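You operate a simulated robot arm through the tools that you are given. There is no shell and no other tool.

Carry out the task below with a simulated robot arm. There is one attempt and no reset: what you move stays moved.

## Task
Fill the clear cup just past its line, steam the upper in the drawer soft and turn the steam off.
Fine: about 70 ml of water from the jug, which goes back; shut the drawer before the steam goes on; wait till all five lamps are lit. Set down upright: water jug.

Only the result counts: the job must be done as asked and must still hold three seconds after the hand-in. Knocking over, shifting, dropping, spilling or breaking anything else fails it.

## Robot
A 7-joint arm with a two-finger parallel gripper, fixed in place. Base frame: the origin is at the foot of the arm, x ahead of it, y to its left, z up; the work surface is at about z = 0. Readings come in m, rad, newtons and seconds.
With the tool pointing down near the work surface it reaches from about 0.26 to 0.68 m from the base axis. Its first joint turns from -2.897 to 2.897 rad. Payload 2.5 kg.
Tool frame: the origin (TCP) lies between the finger pads and is the grasp point; the fingertips stand 0.03 m ahead of it; z points along the fingers, y is the line along which they close. Largest opening 0.094 m; finger width 0.028, thickness 0.01; the body of the gripper, 0.05 by 0.096 m, starts 0.055 m behind the TCP.
Orientation is that of the tool frame in the base frame, as a unit quaternion [x, y, z, w]. With the fingers straight down and closing along the base's y, the tool's x points along the base's -x, its y along +y and its z along -z.

## Interface
- The arm moves only by the tool step_arm. Its argument "deltas" is a list of rows, each an object of numbers (a shift or turn left out is 0, a gripper value left out holds the last): "dx", "dy", "dz": the shift along the tool's x, y, z in units of 500 mm (1.0 is 500 mm); "ax", "ay", "az": the turn, a rotation vector about the tool's x, y, z in units of 90 degrees (1.0 is 90 degrees); "jaw": the closure in counts, from 0 (fully open) to 255 (shut). In form: [{"dx": .., "dy": .., "dz": .., "ax": .., "ay": .., "az": .., "jaw": ..}, ...]. A call has 1 to 20 rows; each row is the pose to reach, as a shift and turn from the pose commanded when the call began, along the tool's axes at that moment. A call with a number of a shift or a turn outside -1 to 1 is refused whole. Each row takes 0.2 s and may step no farther than 0.05 m and 0.15 rad from the row before; otherwise, or with a gripper value out of range, the whole call is refused. Where a pose cannot be reached the arm comes as near as it can. A force on the tool above 50 N (or 10 N above the force at the start of the call, whichever is more), or a blocked arm, ends the call early, and 0.2 s more pass. Each finger travels about 0.072 m/s and halts on what it meets, pressing with about 32 N; the grip force reading is that of the motor and also rises with nothing between the fingers. The clock runs only during rows and for 0.2 s after the last one: add rows that repeat a pose to give the fingers time. The reply holds the time, the measured pose of the TCP, the force on the tool along the base axes, the opening and the grip force, in the units named above and with some noise, with the torque about the TCP (base axes, N m) and any sound that the robot's microphone picked up.
- Cameras (640 x 400 px; columns grow to the right, rows downward): "scene" is fixed at [0.2224, 0.4993, 0.6266]; the picture's right is [-0.80, -0.60, 0.00], its down [-0.36, 0.48, -0.80] and it looks along [0.48, -0.64, -0.60] (base axes); focal length 214 px, centre (320, 200). "wrist" rides on the gripper at [0.076, 0.014, -0.103] in the tool frame; the picture's right is [-0.18, 0.98, 0.00], its down [-0.75, -0.14, -0.64] and it looks along [-0.63, -0.12, 0.77] (tool axes); focal length 243 px, centre (320, 200). There is no depth. A picture from a camera that has moved, and an enlarged one, comes with that camera's place and axes in the base frame and with its lens. The place of the scene camera against the robot may be out by one fixed shift of up to 0.018 m in any direction.
- grab_frame(camera): a new picture of that camera. No time passes.
- zoom(camera, box): a new picture of the part [left, top, right, bottom] of that camera's present view, enlarged. No time passes.
- job_done(): hands the job in; it is judged then, once.

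Places have to be worked out from the pictures, the camera data and where the tool is seen. Open the gripper and draw the arm clear of the work before you hand the job in, unless the task says otherwise.

The tools are called as name(argument=value, ...) on one line, values as JSON. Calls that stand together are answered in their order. step_arm: Moves the arm, as the interface text tells. Its arguments: {"type":"object","properties":{"deltas":{"type":"array"}},"required":["deltas"]} The other tools are called the same way: grab_frame (camera) takes a picture; zoom (camera, box) takes an enlarged picture of a part of a camera's view; job_done () hands the job in.

At the start:

```text
clock: 0.0
eef_pos: [0.3193, 0.2323, 0.5685]
ee_rot: [0.0, 1.0, 0.0, 0.0]
ft_force: [-0.1, -0.3, 0.6]
wrist_torque: [-0.02, -0.01, -0.03]
opening: 0.094
gripper_force: 0.1
```

scene: 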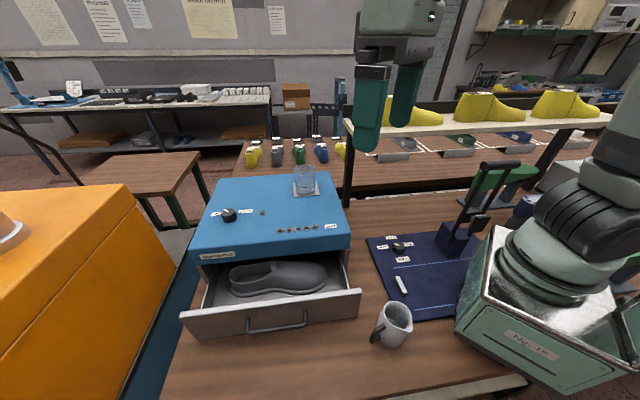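
wrist: 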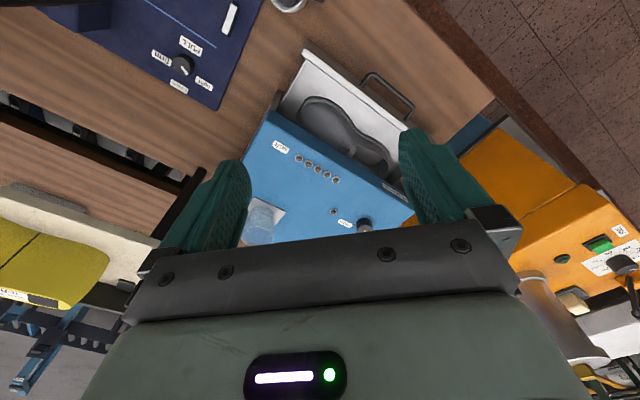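

The scene shows a blue steamer with an open drawer holding the upper, a clear cup on top, a knob, five lamps, and a jug/mug on the bench. I zoom in on each for detail.

zoom(camera="scene", box=[180, 150, 360, 262])

zoom(camera="scene", box=[340, 210, 500, 360])

zoom(camera="scene", box=[170, 240, 380, 371])

zoom(camera="wrist", box=[230, 80, 430, 260])

zoom(camera="scene", box=[280, 155, 340, 205])

```text
3.56 times, centred on (270, 206) of scene
camera zoom: at [0.2224, 0.4993, 0.6266], right [-0.8, -0.6, 0.0], down [-0.36, 0.48, -0.8], along [0.48, -0.64, -0.6], focal length 763 px, centre (498, 179)
```

zoom: 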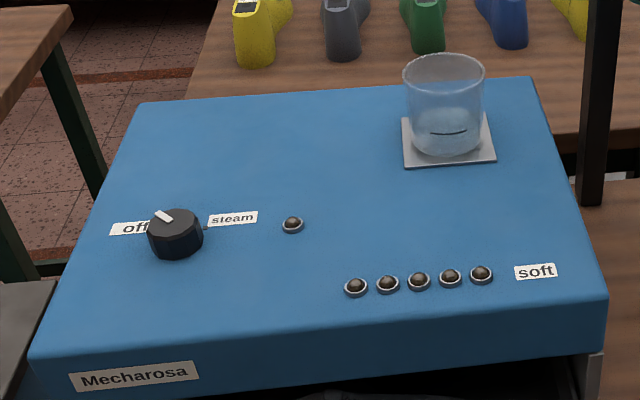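

```text
2.67 times, centred on (420, 285) of scene
camera zoom: at [0.2224, 0.4993, 0.6266], right [-0.8, -0.6, 0.0], down [-0.36, 0.48, -0.8], along [0.48, -0.64, -0.6], focal length 572 px, centre (53, -27)
```

zoom: 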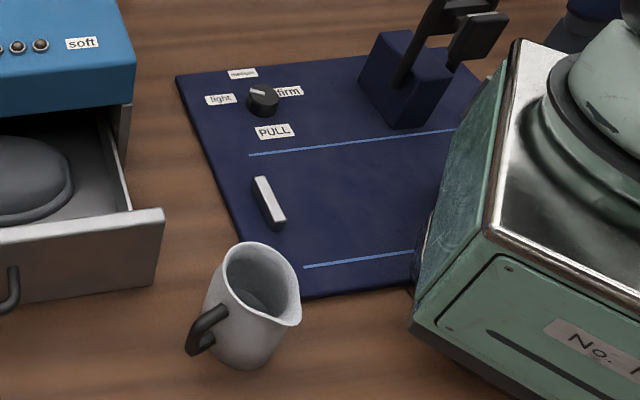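

```text
3.05 times, centred on (275, 306) of scene
camera zoom: at [0.2224, 0.4993, 0.6266], right [-0.8, -0.6, 0.0], down [-0.36, 0.48, -0.8], along [0.48, -0.64, -0.6], focal length 654 px, centre (457, -122)
```

zoom: 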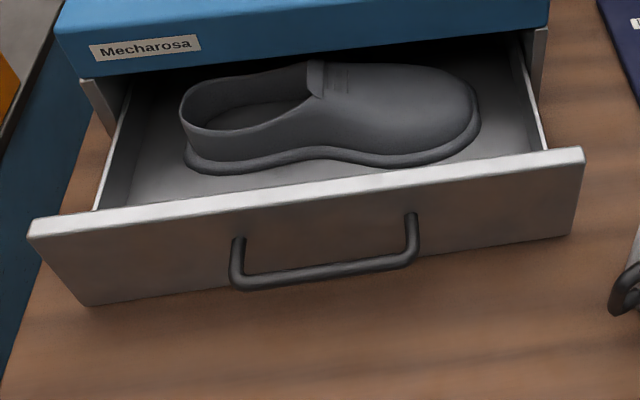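

```text
2.22 times, centred on (330, 170) of wrist
camera zoom: at [0.2416, 0.247, 0.6702], right [0.18, 0.98, 0.0], down [0.75, -0.14, 0.64], along [0.63, -0.12, -0.77], focal length 539 px, centre (298, 267)
```

zoom: 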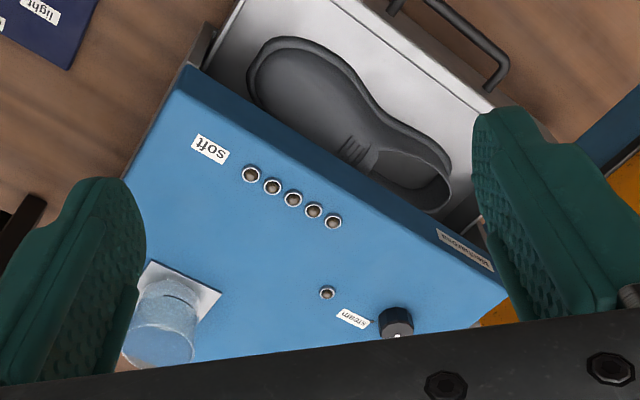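

```text
8.00 times, centred on (310, 180) of scene
camera zoom: at [0.2224, 0.4993, 0.6266], right [-0.8, -0.6, 0.0], down [-0.36, 0.48, -0.8], along [0.48, -0.64, -0.6], focal length 1716 px, centre (400, 360)
```

zoom: 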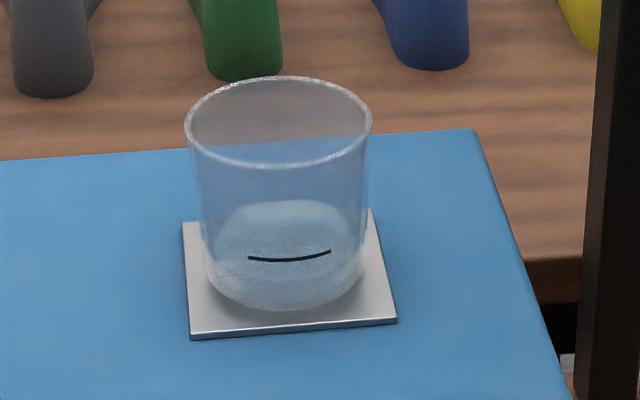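

The jug looks to be near (0.22, 0.19) and the cup near (0.64, 0.02, 0.2). I tilt the wrist to look down at the jug and refine its position, handle and spout directions.

step_arm(deltas=[{"ay": 0.09}, {"ay": 0.18}, {"ay": 0.27}, {"ay": 0.33}, {"ay": 0.33}])

grab_frame(camera="wrist")

```text
clock: 1.2
eef_pos: [0.3184, 0.2329, 0.5674]
ee_rot: [0.0, 0.967, 0.0, -0.256]
ft_force: [0.2, -0.1, 0.1]
wrist_torque: [0.06, 0.03, 0.04]
opening: 0.0938
gripper_force: 0.1
```

```text
taken
camera wrist: at [0.3028, 0.2468, 0.6946], right [0.16, 0.98, -0.09], down [0.97, -0.14, 0.18], along [0.17, -0.12, -0.98], focal length 243 px, centre (320, 200)
```

wrist: 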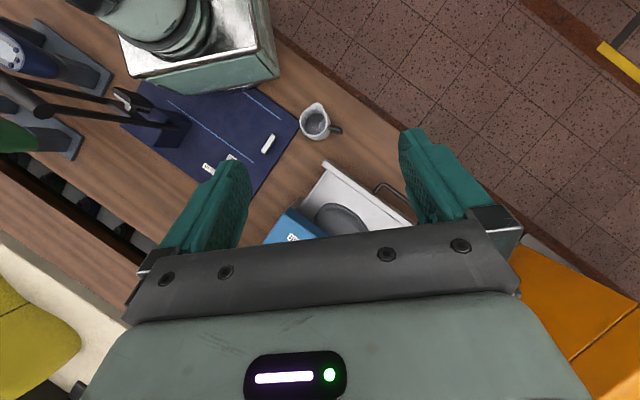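

zoom(camera="wrist", box=[260, 80, 400, 170])

zoom(camera="wrist", box=[220, 120, 430, 250])

zoom(camera="scene", box=[355, 285, 435, 360])

```text
4.44 times, centred on (330, 125) of wrist
camera zoom: at [0.3028, 0.2468, 0.6946], right [0.16, 0.98, -0.09], down [0.97, -0.14, 0.18], along [0.17, -0.12, -0.98], focal length 1078 px, centre (276, 533)
```

zoom: 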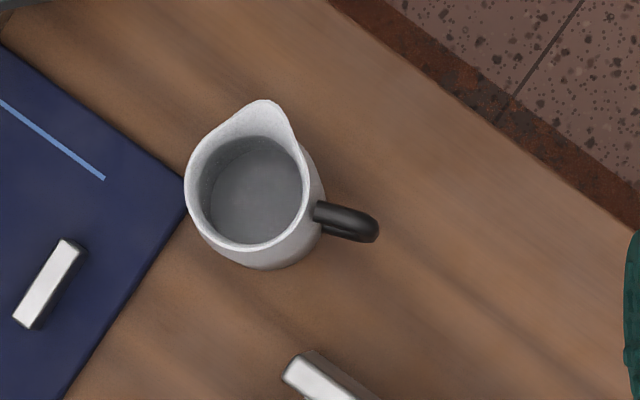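

```text
3.05 times, centred on (325, 185) of wrist
camera zoom: at [0.3028, 0.2468, 0.6946], right [0.16, 0.98, -0.09], down [0.97, -0.14, 0.18], along [0.17, -0.12, -0.98], focal length 739 px, centre (305, 246)
```

zoom: 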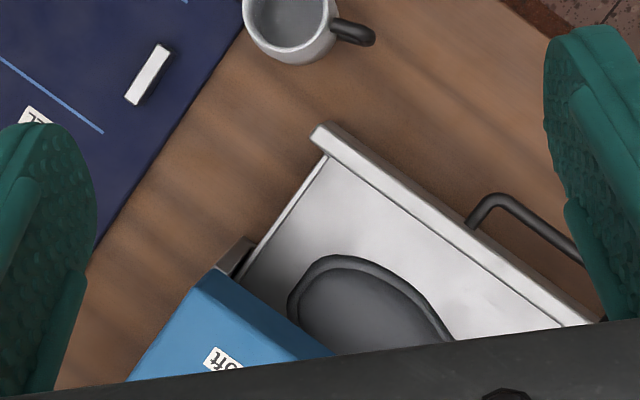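

```text
5.33 times, centred on (395, 322) of scene
camera zoom: at [0.2224, 0.4993, 0.6266], right [-0.8, -0.6, 0.0], down [-0.36, 0.48, -0.8], along [0.48, -0.64, -0.6], focal length 1144 px, centre (-80, -453)
```

zoom: 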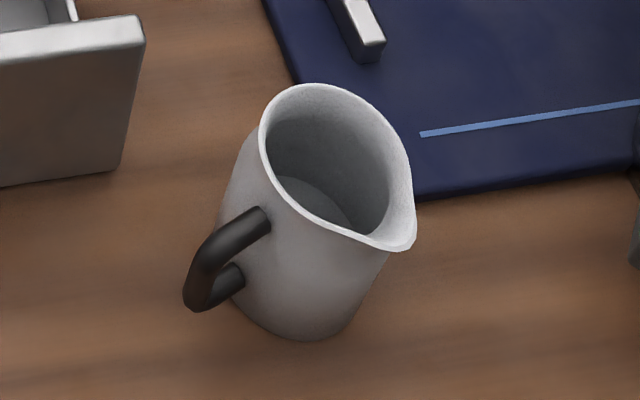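

The jug centre is at about (0.221, 0.189), rim z≈0.09, spout toward ~160°, handle toward ~67°. The drawer front runs from about (0.313, 0.209) to (0.608, 0.502), top at z≈0.14, and is open about 0.14 m along (0.707,-0.707). I'll shut the drawer first, so I level the tool and close the gripper for pushing.

step_arm(deltas=[{"ay": -0.09, "jaw": 255}, {"ay": -0.18}, {"ay": -0.27}, {"ay": -0.33}, {"ay": -0.33}])

```text
clock: 2.4
eef_pos: [0.3187, 0.2323, 0.5671]
ee_rot: [0.001, 1.0, 0.0, 0.001]
ft_force: [-0.1, -0.2, 0.0]
wrist_torque: [0.01, 0.0, -0.04]
opening: 0.0
gripper_force: 31.9
```

Tool level and jaws shut. Moving above the pre-push spot in front of the drawer while yawing 45°.

step_arm(deltas=[{"dx": -0.031, "dy": 0.057, "dz": 0.049, "az": 0.083}, {"dx": -0.061, "dy": 0.115, "dz": 0.098, "az": 0.167}, {"dx": -0.092, "dy": 0.172, "dz": 0.147, "az": 0.25}, {"dx": -0.123, "dy": 0.229, "dz": 0.196, "az": 0.333}, {"dx": -0.153, "dy": 0.287, "dz": 0.245, "az": 0.417}, {"dx": -0.184, "dy": 0.344, "dz": 0.294, "az": 0.5}, {"dx": -0.184, "dy": 0.344, "dz": 0.294, "az": 0.5}])

grab_frame(camera="wrist")

grab_frame(camera="scene")

```text
clock: 4.0
eef_pos: [0.4094, 0.4049, 0.4208]
ee_rot: [0.382, 0.924, 0.0, 0.001]
ft_force: [-0.3, -0.5, 0.6]
wrist_torque: [-0.01, -0.01, -0.02]
opening: 0.0
gripper_force: 31.9
```

```text
taken
camera wrist: at [0.366, 0.4694, 0.5245], right [0.83, 0.56, 0.0], down [0.43, -0.63, 0.64], along [0.36, -0.53, -0.77], focal length 243 px, centre (320, 200)
```

wrist: 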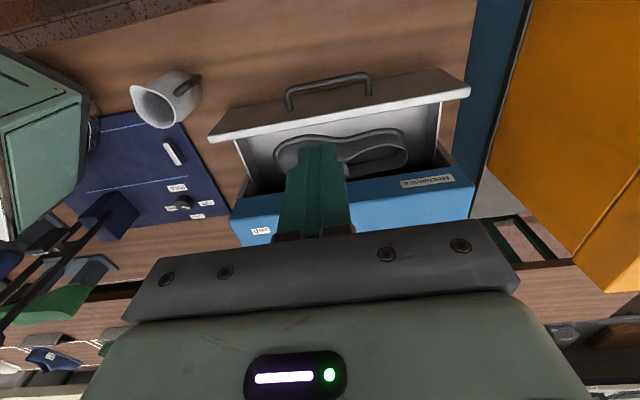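

```text
taken
```

scene: 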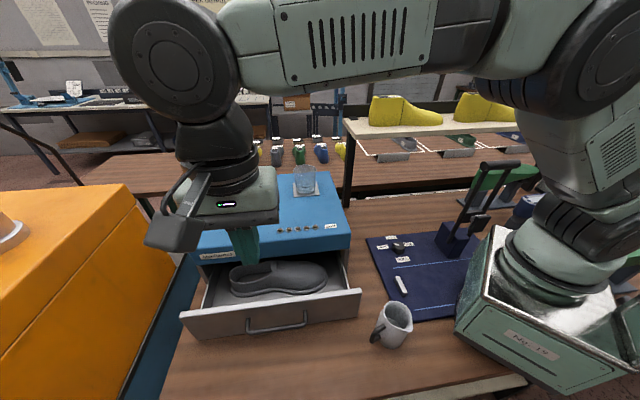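

The drawer front estimate is confirmed from this view. I tilt fingers 20° toward the drawer and descend in front of it, outside the handle.

step_arm(deltas=[{"dz": 0.09, "ay": -0.074}, {"dz": 0.18, "ay": -0.148}, {"dz": 0.27, "ay": -0.222}, {"dz": 0.36, "ay": -0.222}, {"dz": 0.45, "ay": -0.222}, {"dz": 0.54, "ay": -0.222}, {"dz": 0.54, "ay": -0.222}])

grab_frame(camera="scene")

grab_frame(camera="wrist")

```text
clock: 5.6
eef_pos: [0.4108, 0.4041, 0.1517]
ee_rot: [0.377, 0.91, -0.066, 0.16]
ft_force: [-0.1, 0.3, 0.6]
wrist_torque: [0.03, 0.03, -0.04]
opening: 0.0
gripper_force: 31.5
```

```text
taken
```

scene: 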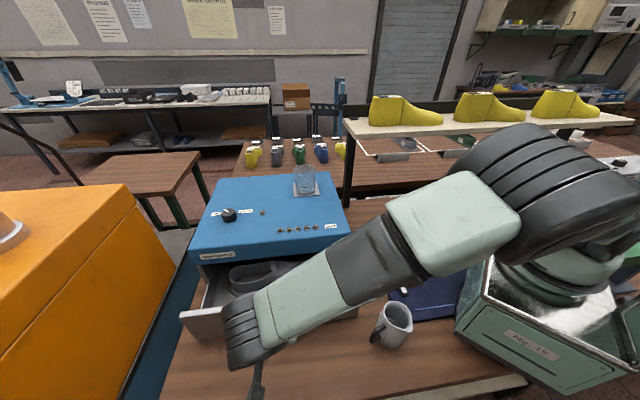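

```text
taken
camera wrist: at [0.3444, 0.4898, 0.2221], right [0.82, 0.57, 0.06], down [0.25, -0.45, 0.86], along [0.52, -0.69, -0.5], focal length 243 px, centre (320, 200)
```

wrist: 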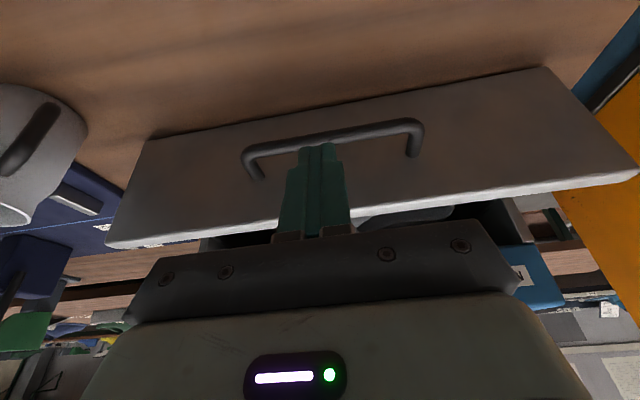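

The fingertips are at z≈0.12, above the handle bar and in front of the panel. I push slowly along (0.707,-0.707).

step_arm(deltas=[{"dx": -0.016, "dz": 0.021}, {"dx": -0.05, "dz": 0.0335}, {"dx": -0.083, "dz": 0.0455}, {"dx": -0.107, "dz": 0.056}, {"dx": -0.132, "dz": 0.063}, {"dx": -0.132, "dz": 0.063}])

grab_frame(camera="wrist")

```text
clock: 7.0
eef_pos: [0.4614, 0.3534, 0.1433]
ee_rot: [0.377, 0.91, -0.066, 0.16]
ft_force: [-0.4, 0.1, 0.2]
wrist_torque: [-0.01, 0.0, 0.01]
opening: 0.0
gripper_force: 32.2
```

```text
taken
camera wrist: at [0.3949, 0.4389, 0.2141], right [0.82, 0.57, 0.06], down [0.25, -0.45, 0.86], along [0.52, -0.69, -0.5], focal length 243 px, centre (320, 200)
```

wrist: 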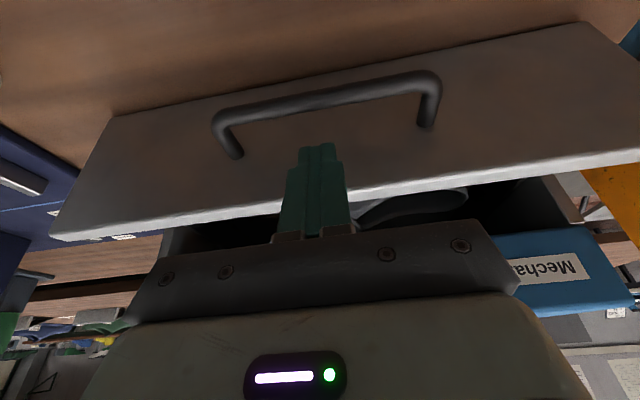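

The drawer corner appears to have shifted about 0.03 m, with nearly no force felt, so it slides easily. I check the scene before continuing.

zoom(camera="scene", box=[170, 200, 400, 360])

```text
2.50 times, centred on (285, 280) of scene
camera zoom: at [0.2224, 0.4993, 0.6266], right [-0.8, -0.6, 0.0], down [-0.36, 0.48, -0.8], along [0.48, -0.64, -0.6], focal length 536 px, centre (408, 0)
```

zoom: 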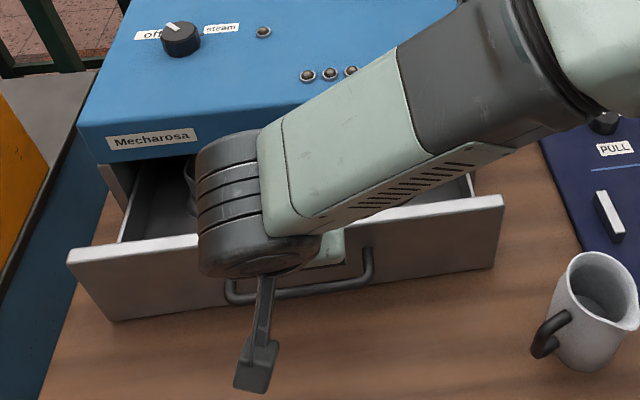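

The drawer is following the push. I continue about 0.09 m further, watching force.

step_arm(deltas=[{"dx": -0.028, "dz": 0.0103}, {"dx": -0.056, "dz": 0.0205}, {"dx": -0.085, "dz": 0.031}, {"dx": -0.113, "dz": 0.041}, {"dx": -0.141, "dz": 0.0513}, {"dx": -0.169, "dz": 0.0616}, {"dx": -0.169, "dz": 0.0616}])

zoom(camera="scene", box=[170, 160, 400, 320])

grab_frame(camera="wrist")

```text
clock: 8.6
eef_pos: [0.5263, 0.29, 0.1441]
ee_rot: [0.377, 0.91, -0.066, 0.161]
ft_force: [-0.2, 0.2, 0.9]
wrist_torque: [0.04, 0.02, 0.0]
opening: 0.0
gripper_force: 31.9
```

```text
2.50 times, centred on (285, 240) of scene
camera zoom: at [0.2224, 0.4993, 0.6266], right [-0.8, -0.6, 0.0], down [-0.36, 0.48, -0.8], along [0.48, -0.64, -0.6], focal length 536 px, centre (408, 100)
```

zoom: 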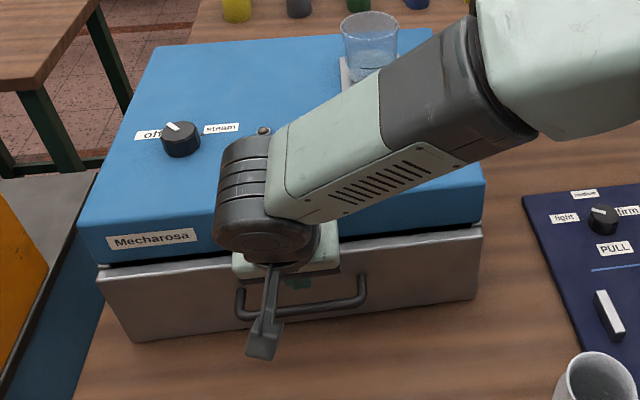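

```text
taken
camera wrist: at [0.4595, 0.3753, 0.2143], right [0.82, 0.57, 0.06], down [0.25, -0.45, 0.86], along [0.52, -0.69, -0.5], focal length 243 px, centre (320, 200)
```

wrist: 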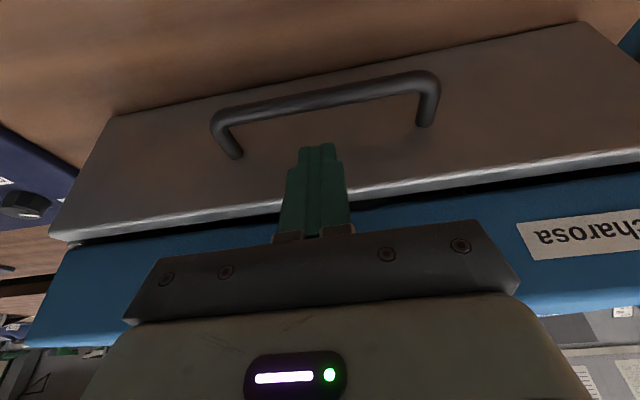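

Drawer is almost shut with a small gap left. I push on in small steps until it meets the stop.

step_arm(deltas=[{"dx": -0.0094, "dz": 0.0034}, {"dx": -0.0188, "dz": 0.0068}, {"dx": -0.0282, "dz": 0.0103}, {"dx": -0.0376, "dz": 0.0137}, {"dx": -0.0376, "dz": 0.0137}])

grab_frame(camera="wrist")

```text
clock: 9.4
eef_pos: [0.5278, 0.2884, 0.143]
ee_rot: [0.375, 0.912, -0.063, 0.154]
ft_force: [-1.8, 1.9, 0.8]
wrist_torque: [0.03, 0.05, 0.01]
opening: 0.0
gripper_force: 32.2
stopped in row 3: the force on the tool passed its limit at 59 N (the readings are from after the stop); the commanded pose is now the measured one
```

```text
taken
camera wrist: at [0.4622, 0.3736, 0.2151], right [0.81, 0.58, 0.06], down [0.26, -0.45, 0.85], along [0.52, -0.68, -0.52], focal length 243 px, centre (320, 200)
```

wrist: 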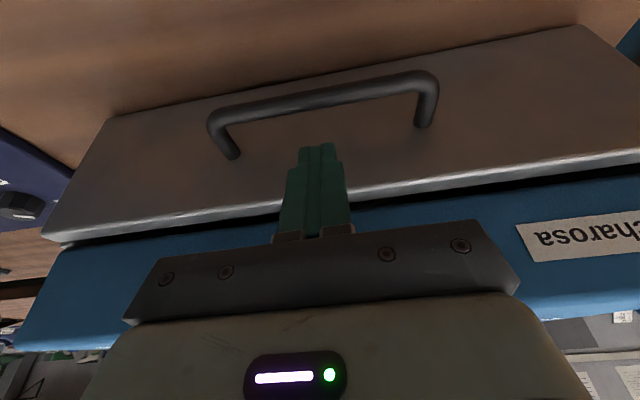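

The push met a hard stop (59 N), and the panel sits flush: drawer shut. I back off and rise clear, then look.

step_arm(deltas=[{"dx": 0.056, "dz": -0.02}, {"dx": 0.113, "dz": -0.041}, {"dx": 0.083, "dz": -0.127}, {"dx": 0.053, "dz": -0.21}, {"dx": 0.023, "dz": -0.294}, {"dx": -0.007, "dz": -0.378}, {"dx": -0.037, "dz": -0.462}, {"dx": -0.067, "dz": -0.545}, {"dx": -0.067, "dz": -0.545, "jaw": 0}, {"dx": -0.067, "dz": -0.545}])

grab_frame(camera="scene")

grab_frame(camera="wrist")

```text
clock: 11.6
eef_pos: [0.489, 0.3305, 0.4131]
ee_rot: [0.375, 0.912, -0.063, 0.154]
ft_force: [0.0, -0.2, -0.9]
wrist_torque: [0.02, 0.0, 0.05]
opening: 0.0823
gripper_force: 0.1
```

```text
taken
```

scene: 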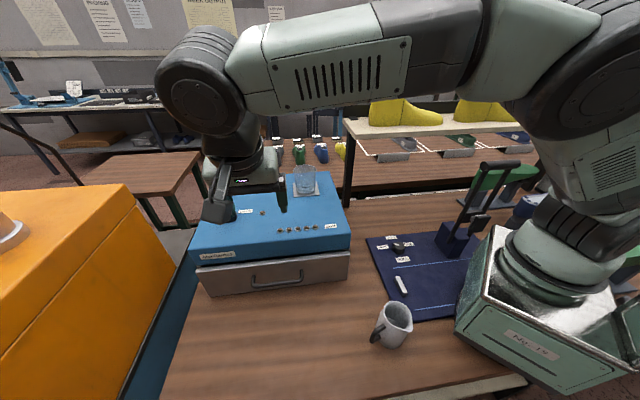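

```text
taken
camera wrist: at [0.4222, 0.4154, 0.4853], right [0.81, 0.58, 0.06], down [0.26, -0.45, 0.85], along [0.52, -0.68, -0.52], focal length 243 px, centre (320, 200)
```

wrist: 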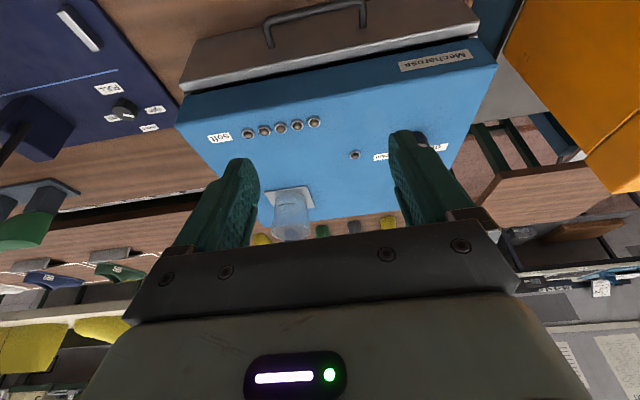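

Drawer is shut and the cup undisturbed. I take enlarged views of cup and knob to fix their positions.

zoom(camera="wrist", box=[240, 170, 340, 250])

zoom(camera="scene", box=[180, 150, 360, 262])

zoom(camera="scene", box=[280, 155, 340, 205])

```text
5.00 times, centred on (290, 210) of wrist
camera zoom: at [0.4222, 0.4154, 0.4853], right [0.81, 0.58, 0.06], down [0.26, -0.45, 0.85], along [0.52, -0.68, -0.52], focal length 1213 px, centre (470, 150)
```

zoom: 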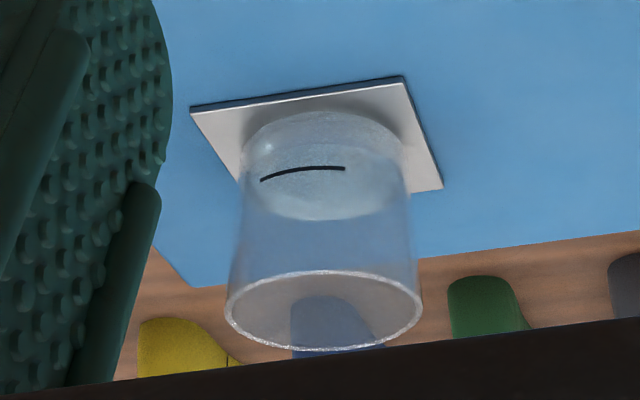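

```text
3.56 times, centred on (270, 206) of scene
camera zoom: at [0.2224, 0.4993, 0.6266], right [-0.8, -0.6, 0.0], down [-0.36, 0.48, -0.8], along [0.48, -0.64, -0.6], focal length 763 px, centre (498, 179)
```

zoom: 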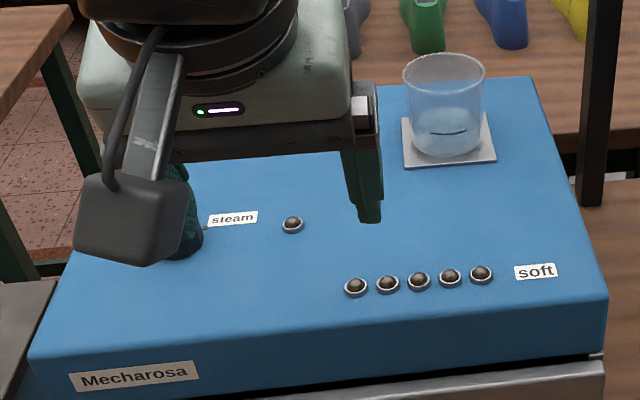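

```text
8.00 times, centred on (310, 180) of scene
camera zoom: at [0.2224, 0.4993, 0.6266], right [-0.8, -0.6, 0.0], down [-0.36, 0.48, -0.8], along [0.48, -0.64, -0.6], focal length 1716 px, centre (400, 360)
```

zoom: 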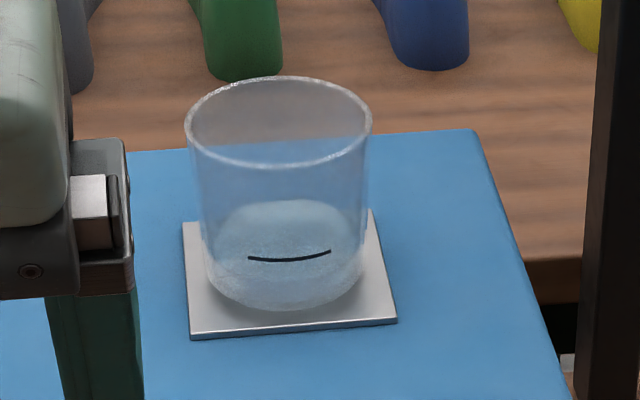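

Steamer hasn't moved; the cup rim is centred near (0.645, 0.020) at z≈0.278, diameter ≈0.078. Now I level the tool before heading to the jug.

step_arm(deltas=[{"ay": 0.071}, {"ay": 0.142}, {"ay": 0.2125}, {"ay": 0.2125}])

```text
clock: 12.6
eef_pos: [0.4866, 0.3288, 0.4121]
ee_rot: [0.379, 0.925, -0.001, 0.0]
ft_force: [0.2, 0.4, -0.3]
wrist_torque: [0.0, 0.01, 0.01]
opening: 0.0938
gripper_force: 0.2
```

Tool is level. I move above the jug with jaws open, yawing so the fingers close along ~108°, between handle and spout.

step_arm(deltas=[{"dx": 0.0202, "dy": -0.0637, "dz": 0.0249, "az": -0.0772}, {"dx": 0.0404, "dy": -0.1273, "dz": 0.0498, "az": -0.1544}, {"dx": 0.0607, "dy": -0.191, "dz": 0.0747, "az": -0.2317}, {"dx": 0.0809, "dy": -0.2547, "dz": 0.0996, "az": -0.3089}, {"dx": 0.1011, "dy": -0.3183, "dz": 0.1244, "az": -0.3861}, {"dx": 0.1213, "dy": -0.382, "dz": 0.1493, "az": -0.4633}, {"dx": 0.1416, "dy": -0.4457, "dz": 0.1742, "az": -0.5406}, {"dx": 0.1618, "dy": -0.5093, "dz": 0.1991, "az": -0.6178}, {"dx": 0.182, "dy": -0.573, "dz": 0.224, "az": -0.695}, {"dx": 0.182, "dy": -0.573, "dz": 0.224, "az": -0.695}])

grab_frame(camera="wrist")

grab_frame(camera="scene")

```text
clock: 14.8
eef_pos: [0.2209, 0.1899, 0.2999]
ee_rot: [-0.157, 0.988, 0.0, 0.001]
ft_force: [0.3, 0.1, -0.2]
wrist_torque: [0.02, 0.0, -0.03]
opening: 0.094
gripper_force: 0.2
```

```text
taken
camera wrist: at [0.1431, 0.1805, 0.4033], right [-0.13, 0.99, 0.0], down [0.76, 0.1, 0.64], along [0.64, 0.08, -0.77], focal length 243 px, centre (320, 200)
```

wrist: 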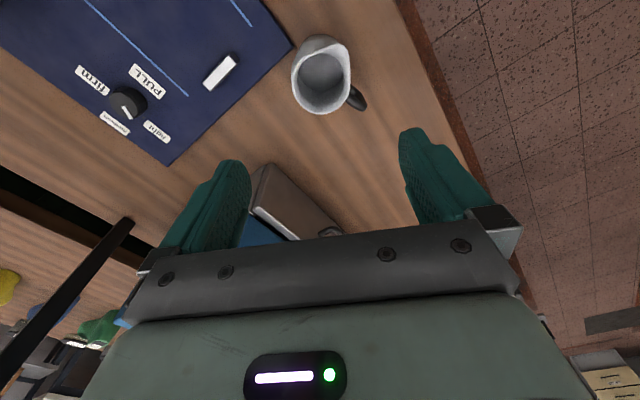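

```text
taken
```

scene: 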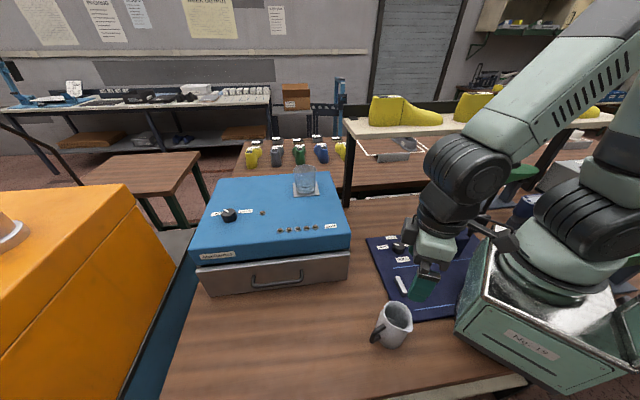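

The gripper should be over the jug; I enlarge the wrist view of the jug to verify alignment.

zoom(camera="wrist", box=[270, 20, 390, 125])

zoom(camera="scene", box=[355, 220, 475, 360])

```text
3.81 times, centred on (330, 72) of wrist
camera zoom: at [0.1431, 0.1805, 0.4033], right [-0.13, 0.99, 0.0], down [0.76, 0.1, 0.64], along [0.64, 0.08, -0.77], focal length 924 px, centre (282, 686)
```

zoom: 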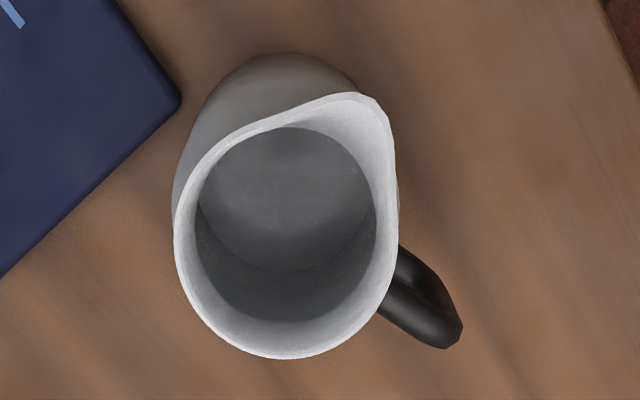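

```text
2.86 times, centred on (415, 290) of scene
camera zoom: at [0.2224, 0.4993, 0.6266], right [-0.8, -0.6, 0.0], down [-0.36, 0.48, -0.8], along [0.48, -0.64, -0.6], focal length 613 px, centre (49, -57)
```

zoom: 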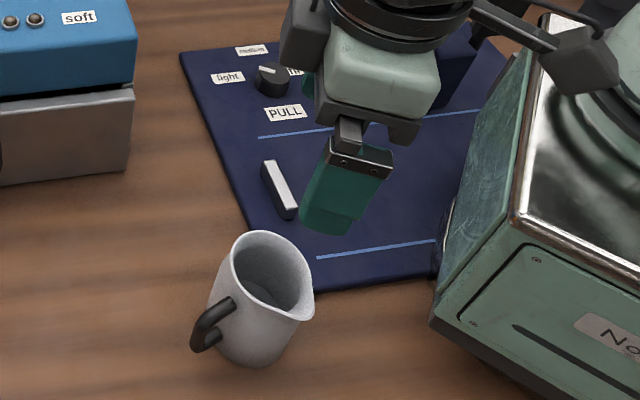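

Jug centre reads about (0.222, 0.189), matching the TCP within ~2 mm. I descend until the fingertips are near rim height and check.

step_arm(deltas=[{"dz": 0.09}, {"dz": 0.18}, {"dz": 0.27}, {"dz": 0.33}, {"dz": 0.33}])

grab_frame(camera="wrist")

zoom(camera="scene", box=[355, 260, 455, 360])

```text
clock: 16.0
eef_pos: [0.2225, 0.1896, 0.1352]
ee_rot: [-0.156, 0.988, 0.0, 0.001]
ft_force: [-0.7, 0.5, 1.0]
wrist_torque: [-0.02, 0.03, 0.01]
opening: 0.0942
gripper_force: 0.2
```

```text
taken
camera wrist: at [0.1453, 0.1809, 0.2373], right [-0.13, 0.99, 0.0], down [0.76, 0.1, 0.64], along [0.64, 0.08, -0.77], focal length 243 px, centre (320, 200)
```

wrist: 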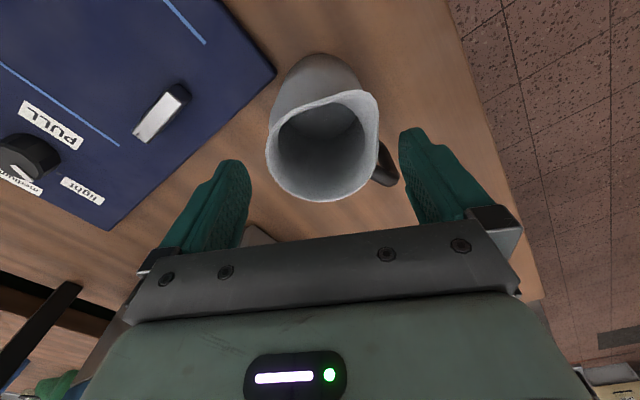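

```text
4.00 times, centred on (405, 310) of scene
camera zoom: at [0.2224, 0.4993, 0.6266], right [-0.8, -0.6, 0.0], down [-0.36, 0.48, -0.8], along [0.48, -0.64, -0.6], focal length 858 px, centre (-20, -240)
```

zoom: 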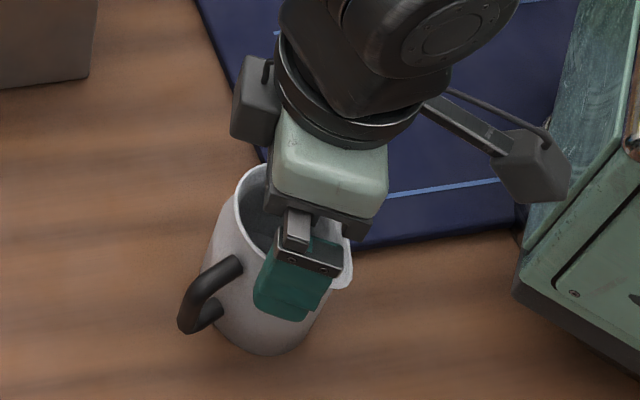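

The jug rim sits centred between the open fingers. I descend around it to grasp height (TCP z≈0.058).

step_arm(deltas=[{"dz": 0.05}, {"dz": 0.1}, {"dz": 0.154}, {"dz": 0.154}])

grab_frame(camera="wrist")

zoom(camera="scene", box=[355, 260, 455, 360])

```text
clock: 17.0
eef_pos: [0.2226, 0.1896, 0.0577]
ee_rot: [-0.156, 0.988, 0.0, 0.001]
ft_force: [0.7, -0.5, -0.3]
wrist_torque: [-0.01, 0.01, 0.02]
opening: 0.0941
gripper_force: 0.3
```

```text
taken
camera wrist: at [0.1452, 0.1805, 0.1607], right [-0.13, 0.99, 0.0], down [0.76, 0.1, 0.64], along [0.64, 0.08, -0.77], focal length 243 px, centre (320, 200)
```

wrist: 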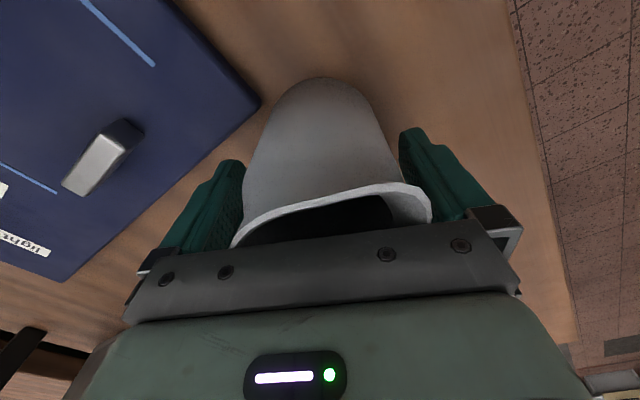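

```text
4.00 times, centred on (405, 310) of scene
camera zoom: at [0.2224, 0.4993, 0.6266], right [-0.8, -0.6, 0.0], down [-0.36, 0.48, -0.8], along [0.48, -0.64, -0.6], focal length 858 px, centre (-20, -240)
```

zoom: 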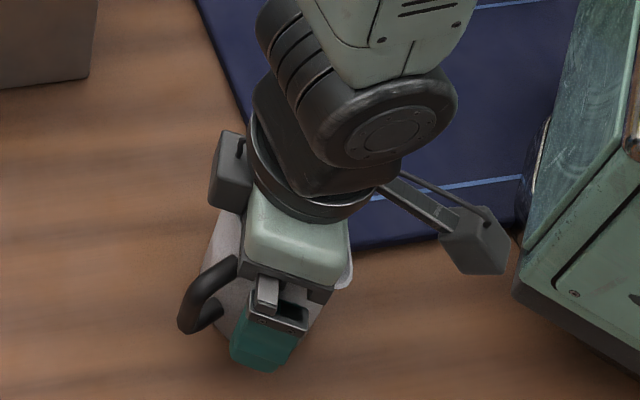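

The fingers straddle the jug, clear of handle and spout. I close the jaws on it.

step_arm(deltas=[{"jaw": 255}, {"jaw": 255}, {"jaw": 255}, {"jaw": 255}])

grab_frame(camera="wrist")

zoom(camera="scene", box=[355, 260, 455, 360])

```text
clock: 18.0
eef_pos: [0.2221, 0.1892, 0.0577]
ee_rot: [-0.155, 0.988, 0.0, 0.0]
ft_force: [0.8, -0.5, -0.5]
wrist_torque: [-0.01, -0.03, 0.02]
opening: 0.0736
gripper_force: 32.6
```

```text
taken
camera wrist: at [0.1451, 0.1804, 0.1609], right [-0.13, 0.99, 0.0], down [0.76, 0.1, 0.64], along [0.64, 0.08, -0.77], focal length 243 px, centre (320, 200)
```

wrist: 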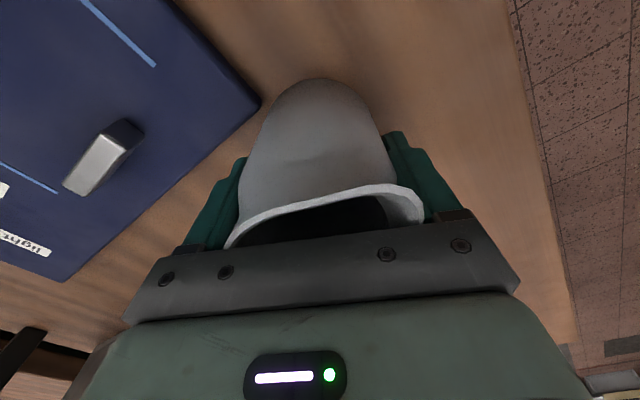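

```text
4.00 times, centred on (405, 310) of scene
camera zoom: at [0.2224, 0.4993, 0.6266], right [-0.8, -0.6, 0.0], down [-0.36, 0.48, -0.8], along [0.48, -0.64, -0.6], focal length 858 px, centre (-20, -240)
```

zoom: 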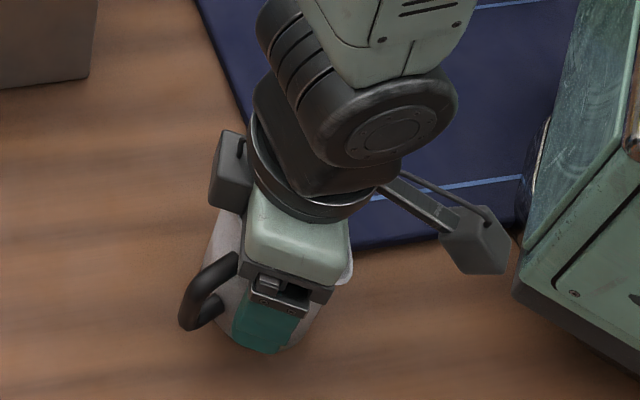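

Jaws hold at 0.0736 m on the jug. I lift a little and read the weight.

step_arm(deltas=[{"dz": -0.02}, {"dz": -0.05}, {"dz": -0.08}, {"dz": -0.08}, {"dz": -0.08}])

zoom(camera="scene", box=[355, 240, 455, 340])

grab_frame(camera="wrist")

```text
clock: 19.2
eef_pos: [0.2205, 0.189, 0.098]
ee_rot: [-0.156, 0.988, 0.0, 0.0]
ft_force: [-0.7, 0.1, -1.9]
wrist_torque: [-0.02, 0.03, -0.01]
opening: 0.0736
gripper_force: 31.9
```

```text
4.00 times, centred on (405, 290) of scene
camera zoom: at [0.2224, 0.4993, 0.6266], right [-0.8, -0.6, 0.0], down [-0.36, 0.48, -0.8], along [0.48, -0.64, -0.6], focal length 858 px, centre (-20, -160)
```

zoom: 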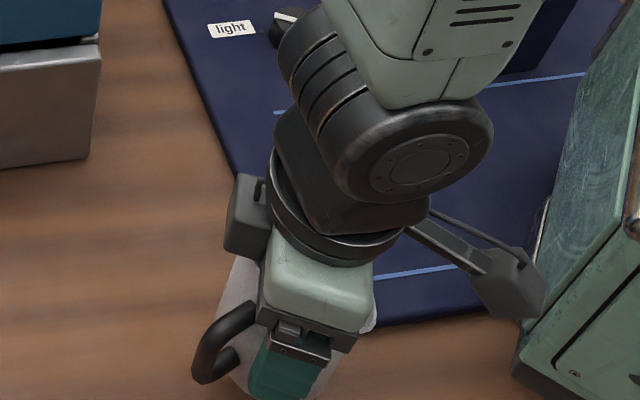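

```text
taken
camera wrist: at [0.143, 0.1789, 0.2007], right [-0.13, 0.99, 0.0], down [0.76, 0.1, 0.64], along [0.64, 0.08, -0.77], focal length 243 px, centre (320, 200)
```

wrist: 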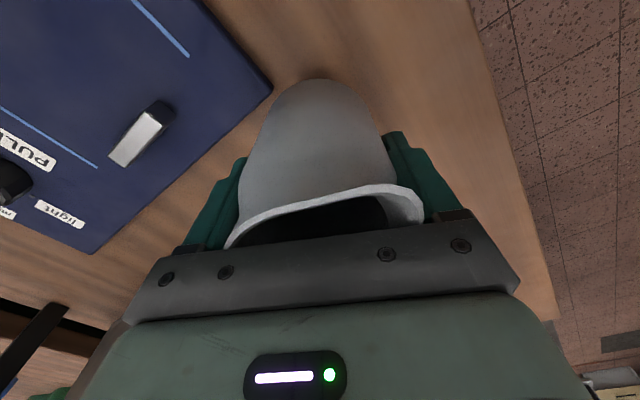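

Jug lifted cleanly (about 2–3 N) and hangs upright. I raise it to z≈0.40 and carry it upright to just beyond the cup, with spout facing back over the cup.

step_arm(deltas=[{"dz": -0.08}, {"dz": -0.17}, {"dz": -0.26}, {"dz": -0.35}, {"dz": -0.38}, {"dx": -0.0607, "dy": -0.0503, "dz": -0.397}, {"dx": -0.1213, "dy": -0.1006, "dz": -0.4145}, {"dx": -0.182, "dy": -0.1508, "dz": -0.432}, {"dx": -0.2426, "dy": -0.2011, "dz": -0.449}, {"dx": -0.3033, "dy": -0.2514, "dz": -0.466}, {"dx": -0.364, "dy": -0.3017, "dz": -0.483}, {"dx": -0.4246, "dy": -0.352, "dz": -0.5}, {"dx": -0.4853, "dy": -0.4022, "dz": -0.518}, {"dx": -0.546, "dy": -0.4525, "dz": -0.535}, {"dx": -0.58, "dy": -0.481, "dz": -0.55}, {"dx": -0.58, "dy": -0.481, "dz": -0.55}])

grab_frame(camera="scene")

grab_frame(camera="wrist")

```text
clock: 22.6
eef_pos: [0.5708, 0.0508, 0.371]
ee_rot: [-0.156, 0.988, 0.0, 0.0]
ft_force: [0.2, -0.4, -2.7]
wrist_torque: [-0.03, 0.03, -0.01]
opening: 0.0735
gripper_force: 31.8
```

```text
taken
```

scene: 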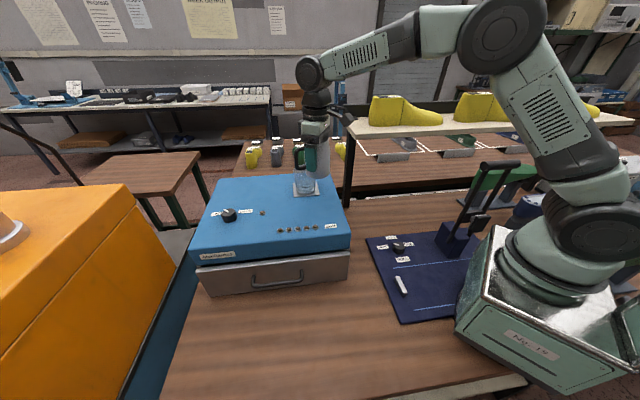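

```text
taken
camera wrist: at [0.4928, 0.0406, 0.4745], right [-0.13, 0.99, 0.0], down [0.76, 0.1, 0.64], along [0.64, 0.08, -0.77], focal length 243 px, centre (320, 200)
```

wrist: 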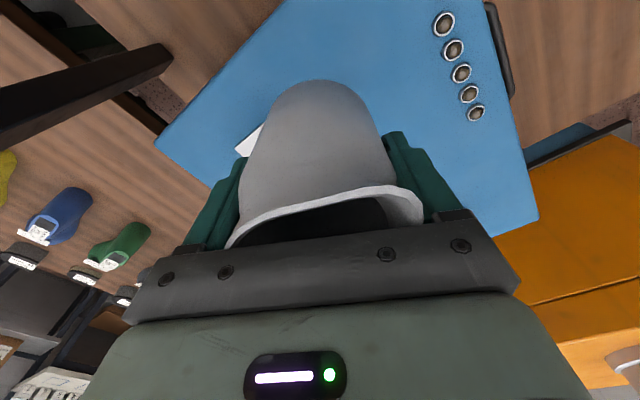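

Arm reached (0.571, 0.051, 0.371) with jug upright. I check the cup and jug closely from the scene camera before continuing.

zoom(camera="scene", box=[260, 100, 380, 210])

```text
3.64 times, centred on (320, 155) of scene
camera zoom: at [0.2224, 0.4993, 0.6266], right [-0.8, -0.6, 0.0], down [-0.36, 0.48, -0.8], along [0.48, -0.64, -0.6], focal length 780 px, centre (320, 364)
```

zoom: 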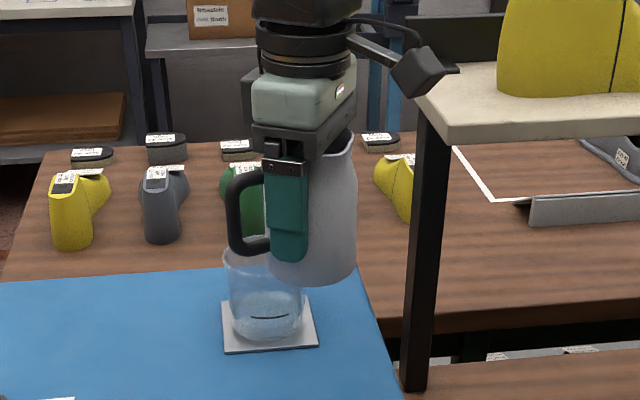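

The jug bottom clears the cup. I carry on to the pour-start position behind the cup.

step_arm(deltas=[{"dx": -0.0522, "dy": -0.0433, "dz": -0.014}, {"dx": -0.1044, "dy": -0.0865, "dz": -0.028}, {"dx": -0.1565, "dy": -0.13, "dz": -0.028}, {"dx": -0.2087, "dy": -0.173, "dz": -0.028}, {"dx": -0.2087, "dy": -0.173, "dz": -0.028}])

zoom(camera="scene", box=[260, 100, 380, 210])

grab_frame(camera="wrist")

```text
clock: 23.8
eef_pos: [0.663, -0.0067, 0.3803]
ee_rot: [-0.155, 0.988, 0.0, 0.001]
ft_force: [-0.4, -0.9, -1.9]
wrist_torque: [0.0, 0.02, 0.0]
opening: 0.0734
gripper_force: 31.8
out of reach, approached as far as the arm can: row 3, 4, 5
```

```text
3.64 times, centred on (320, 155) of scene
camera zoom: at [0.2224, 0.4993, 0.6266], right [-0.8, -0.6, 0.0], down [-0.36, 0.48, -0.8], along [0.48, -0.64, -0.6], focal length 780 px, centre (320, 364)
```

zoom: 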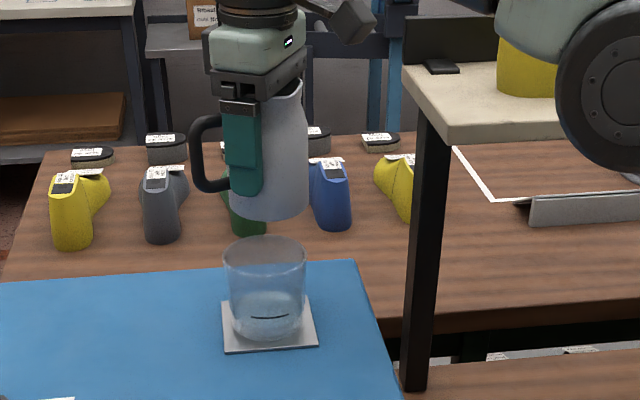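

```text
taken
camera wrist: at [0.5851, -0.0161, 0.4818], right [-0.13, 0.99, 0.0], down [0.76, 0.1, 0.64], along [0.64, 0.08, -0.77], focal length 243 px, centre (320, 200)
```

wrist: 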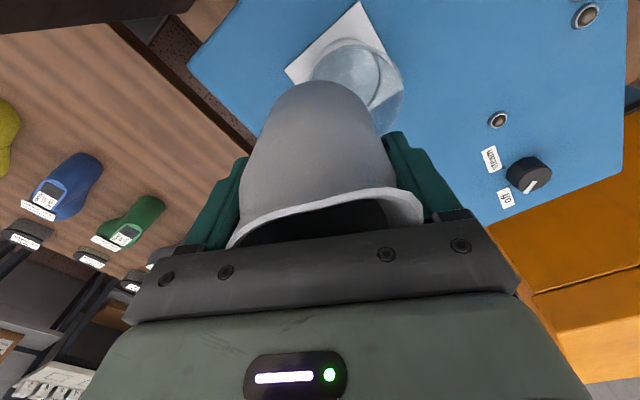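

Upright reach ends at about 0.663 m, but tilting outward gains reach. I tilt the jug to 30° (below pouring) while bringing the TCP to about (0.707, -0.004, 0.36), so the lip ends up above the cup.

step_arm(deltas=[{"dx": -0.004, "dy": -0.0035, "dz": 0.0, "ax": 0.0524, "ay": -0.0648}, {"dx": -0.008, "dy": -0.007, "dz": 0.016, "ax": 0.1048, "ay": -0.1295}, {"dx": -0.012, "dy": -0.0105, "dz": 0.034, "ax": 0.1573, "ay": -0.1943}, {"dx": -0.0166, "dy": -0.0142, "dz": 0.05, "ax": 0.2097, "ay": -0.259}, {"dx": -0.0166, "dy": -0.0142, "dz": 0.05, "ax": 0.2097, "ay": -0.259}])

zoom(camera="scene", box=[260, 100, 380, 210])

grab_frame(camera="wrist")

```text
clock: 25.0
eef_pos: [0.6736, -0.0119, 0.3542]
ee_rot: [-0.15, 0.954, -0.13, 0.226]
ft_force: [0.0, 0.0, -2.4]
wrist_torque: [0.0, 0.01, -0.02]
opening: 0.0739
gripper_force: 32.0
```

```text
3.64 times, centred on (320, 155) of scene
camera zoom: at [0.2224, 0.4993, 0.6266], right [-0.8, -0.6, 0.0], down [-0.36, 0.48, -0.8], along [0.48, -0.64, -0.6], focal length 780 px, centre (320, 364)
```

zoom: 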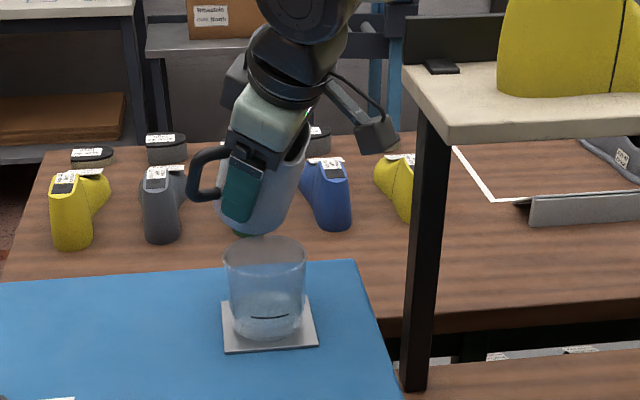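

```text
taken
camera wrist: at [0.5565, -0.0058, 0.4097], right [-0.07, 0.97, -0.24], down [0.38, 0.25, 0.89], along [0.92, -0.03, -0.38], focal length 243 px, centre (320, 200)
```

wrist: 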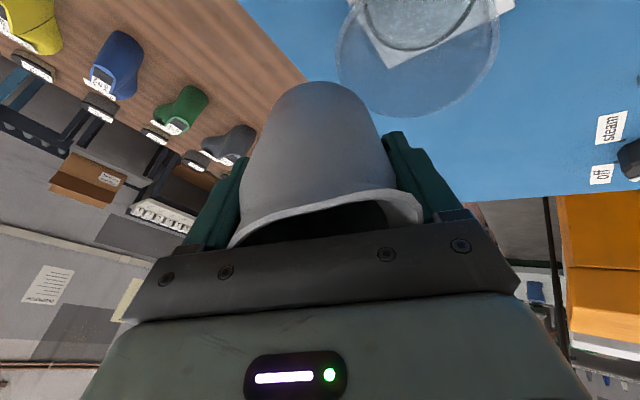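

The commanded pose had been reset to the reachable one, so the lip is currently short of the target. The lip sits about 0.045 m out and 0.05 m above the TCP in the jug frame. I shift out so it lies just behind cup centre and tilt on to 45°.

step_arm(deltas=[{"dx": -0.034, "dy": -0.003, "dz": 0.031}, {"dx": -0.0675, "dy": -0.0065, "dz": 0.062}, {"dx": -0.0675, "dy": -0.0065, "dz": 0.062, "ax": 0.0524, "ay": -0.0648}, {"dx": -0.0675, "dy": -0.0065, "dz": 0.062, "ax": 0.1048, "ay": -0.1295}, {"dx": -0.0675, "dy": -0.0065, "dz": 0.062, "ax": 0.1048, "ay": -0.1295}])

zoom(camera="scene", box=[260, 100, 380, 210])

grab_frame(camera="wrist")

```text
clock: 26.2
eef_pos: [0.7168, -0.008, 0.3426]
ee_rot: [-0.143, 0.912, -0.192, 0.333]
ft_force: [0.3, 0.1, -2.6]
wrist_torque: [0.02, 0.05, -0.02]
opening: 0.0736
gripper_force: 32.3
```

```text
3.64 times, centred on (320, 155) of scene
camera zoom: at [0.2224, 0.4993, 0.6266], right [-0.8, -0.6, 0.0], down [-0.36, 0.48, -0.8], along [0.48, -0.64, -0.6], focal length 780 px, centre (320, 364)
```

zoom: 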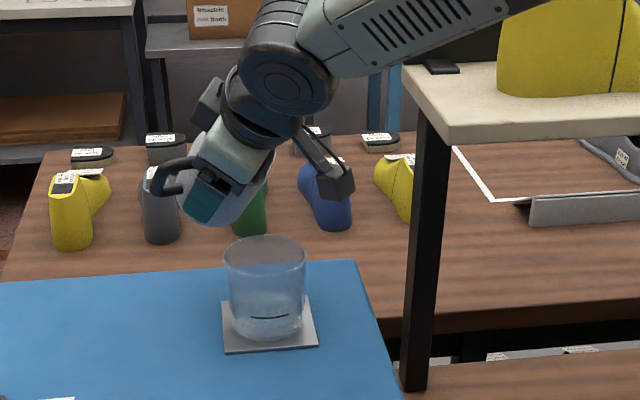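

```text
taken
camera wrist: at [0.5903, 0.0011, 0.3664], right [0.0, 0.94, -0.34], down [0.15, 0.33, 0.93], along [0.99, -0.05, -0.14], focal length 243 px, centre (320, 200)
```

wrist: 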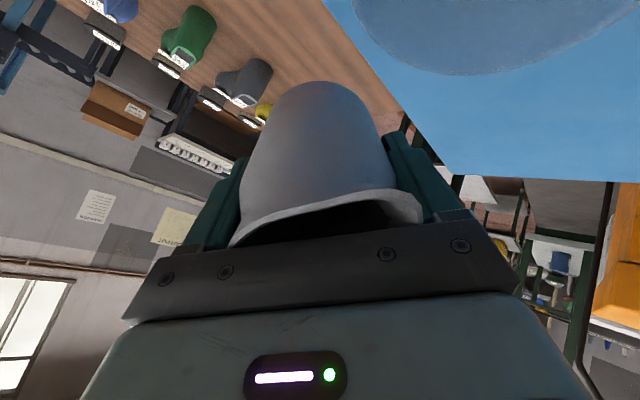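

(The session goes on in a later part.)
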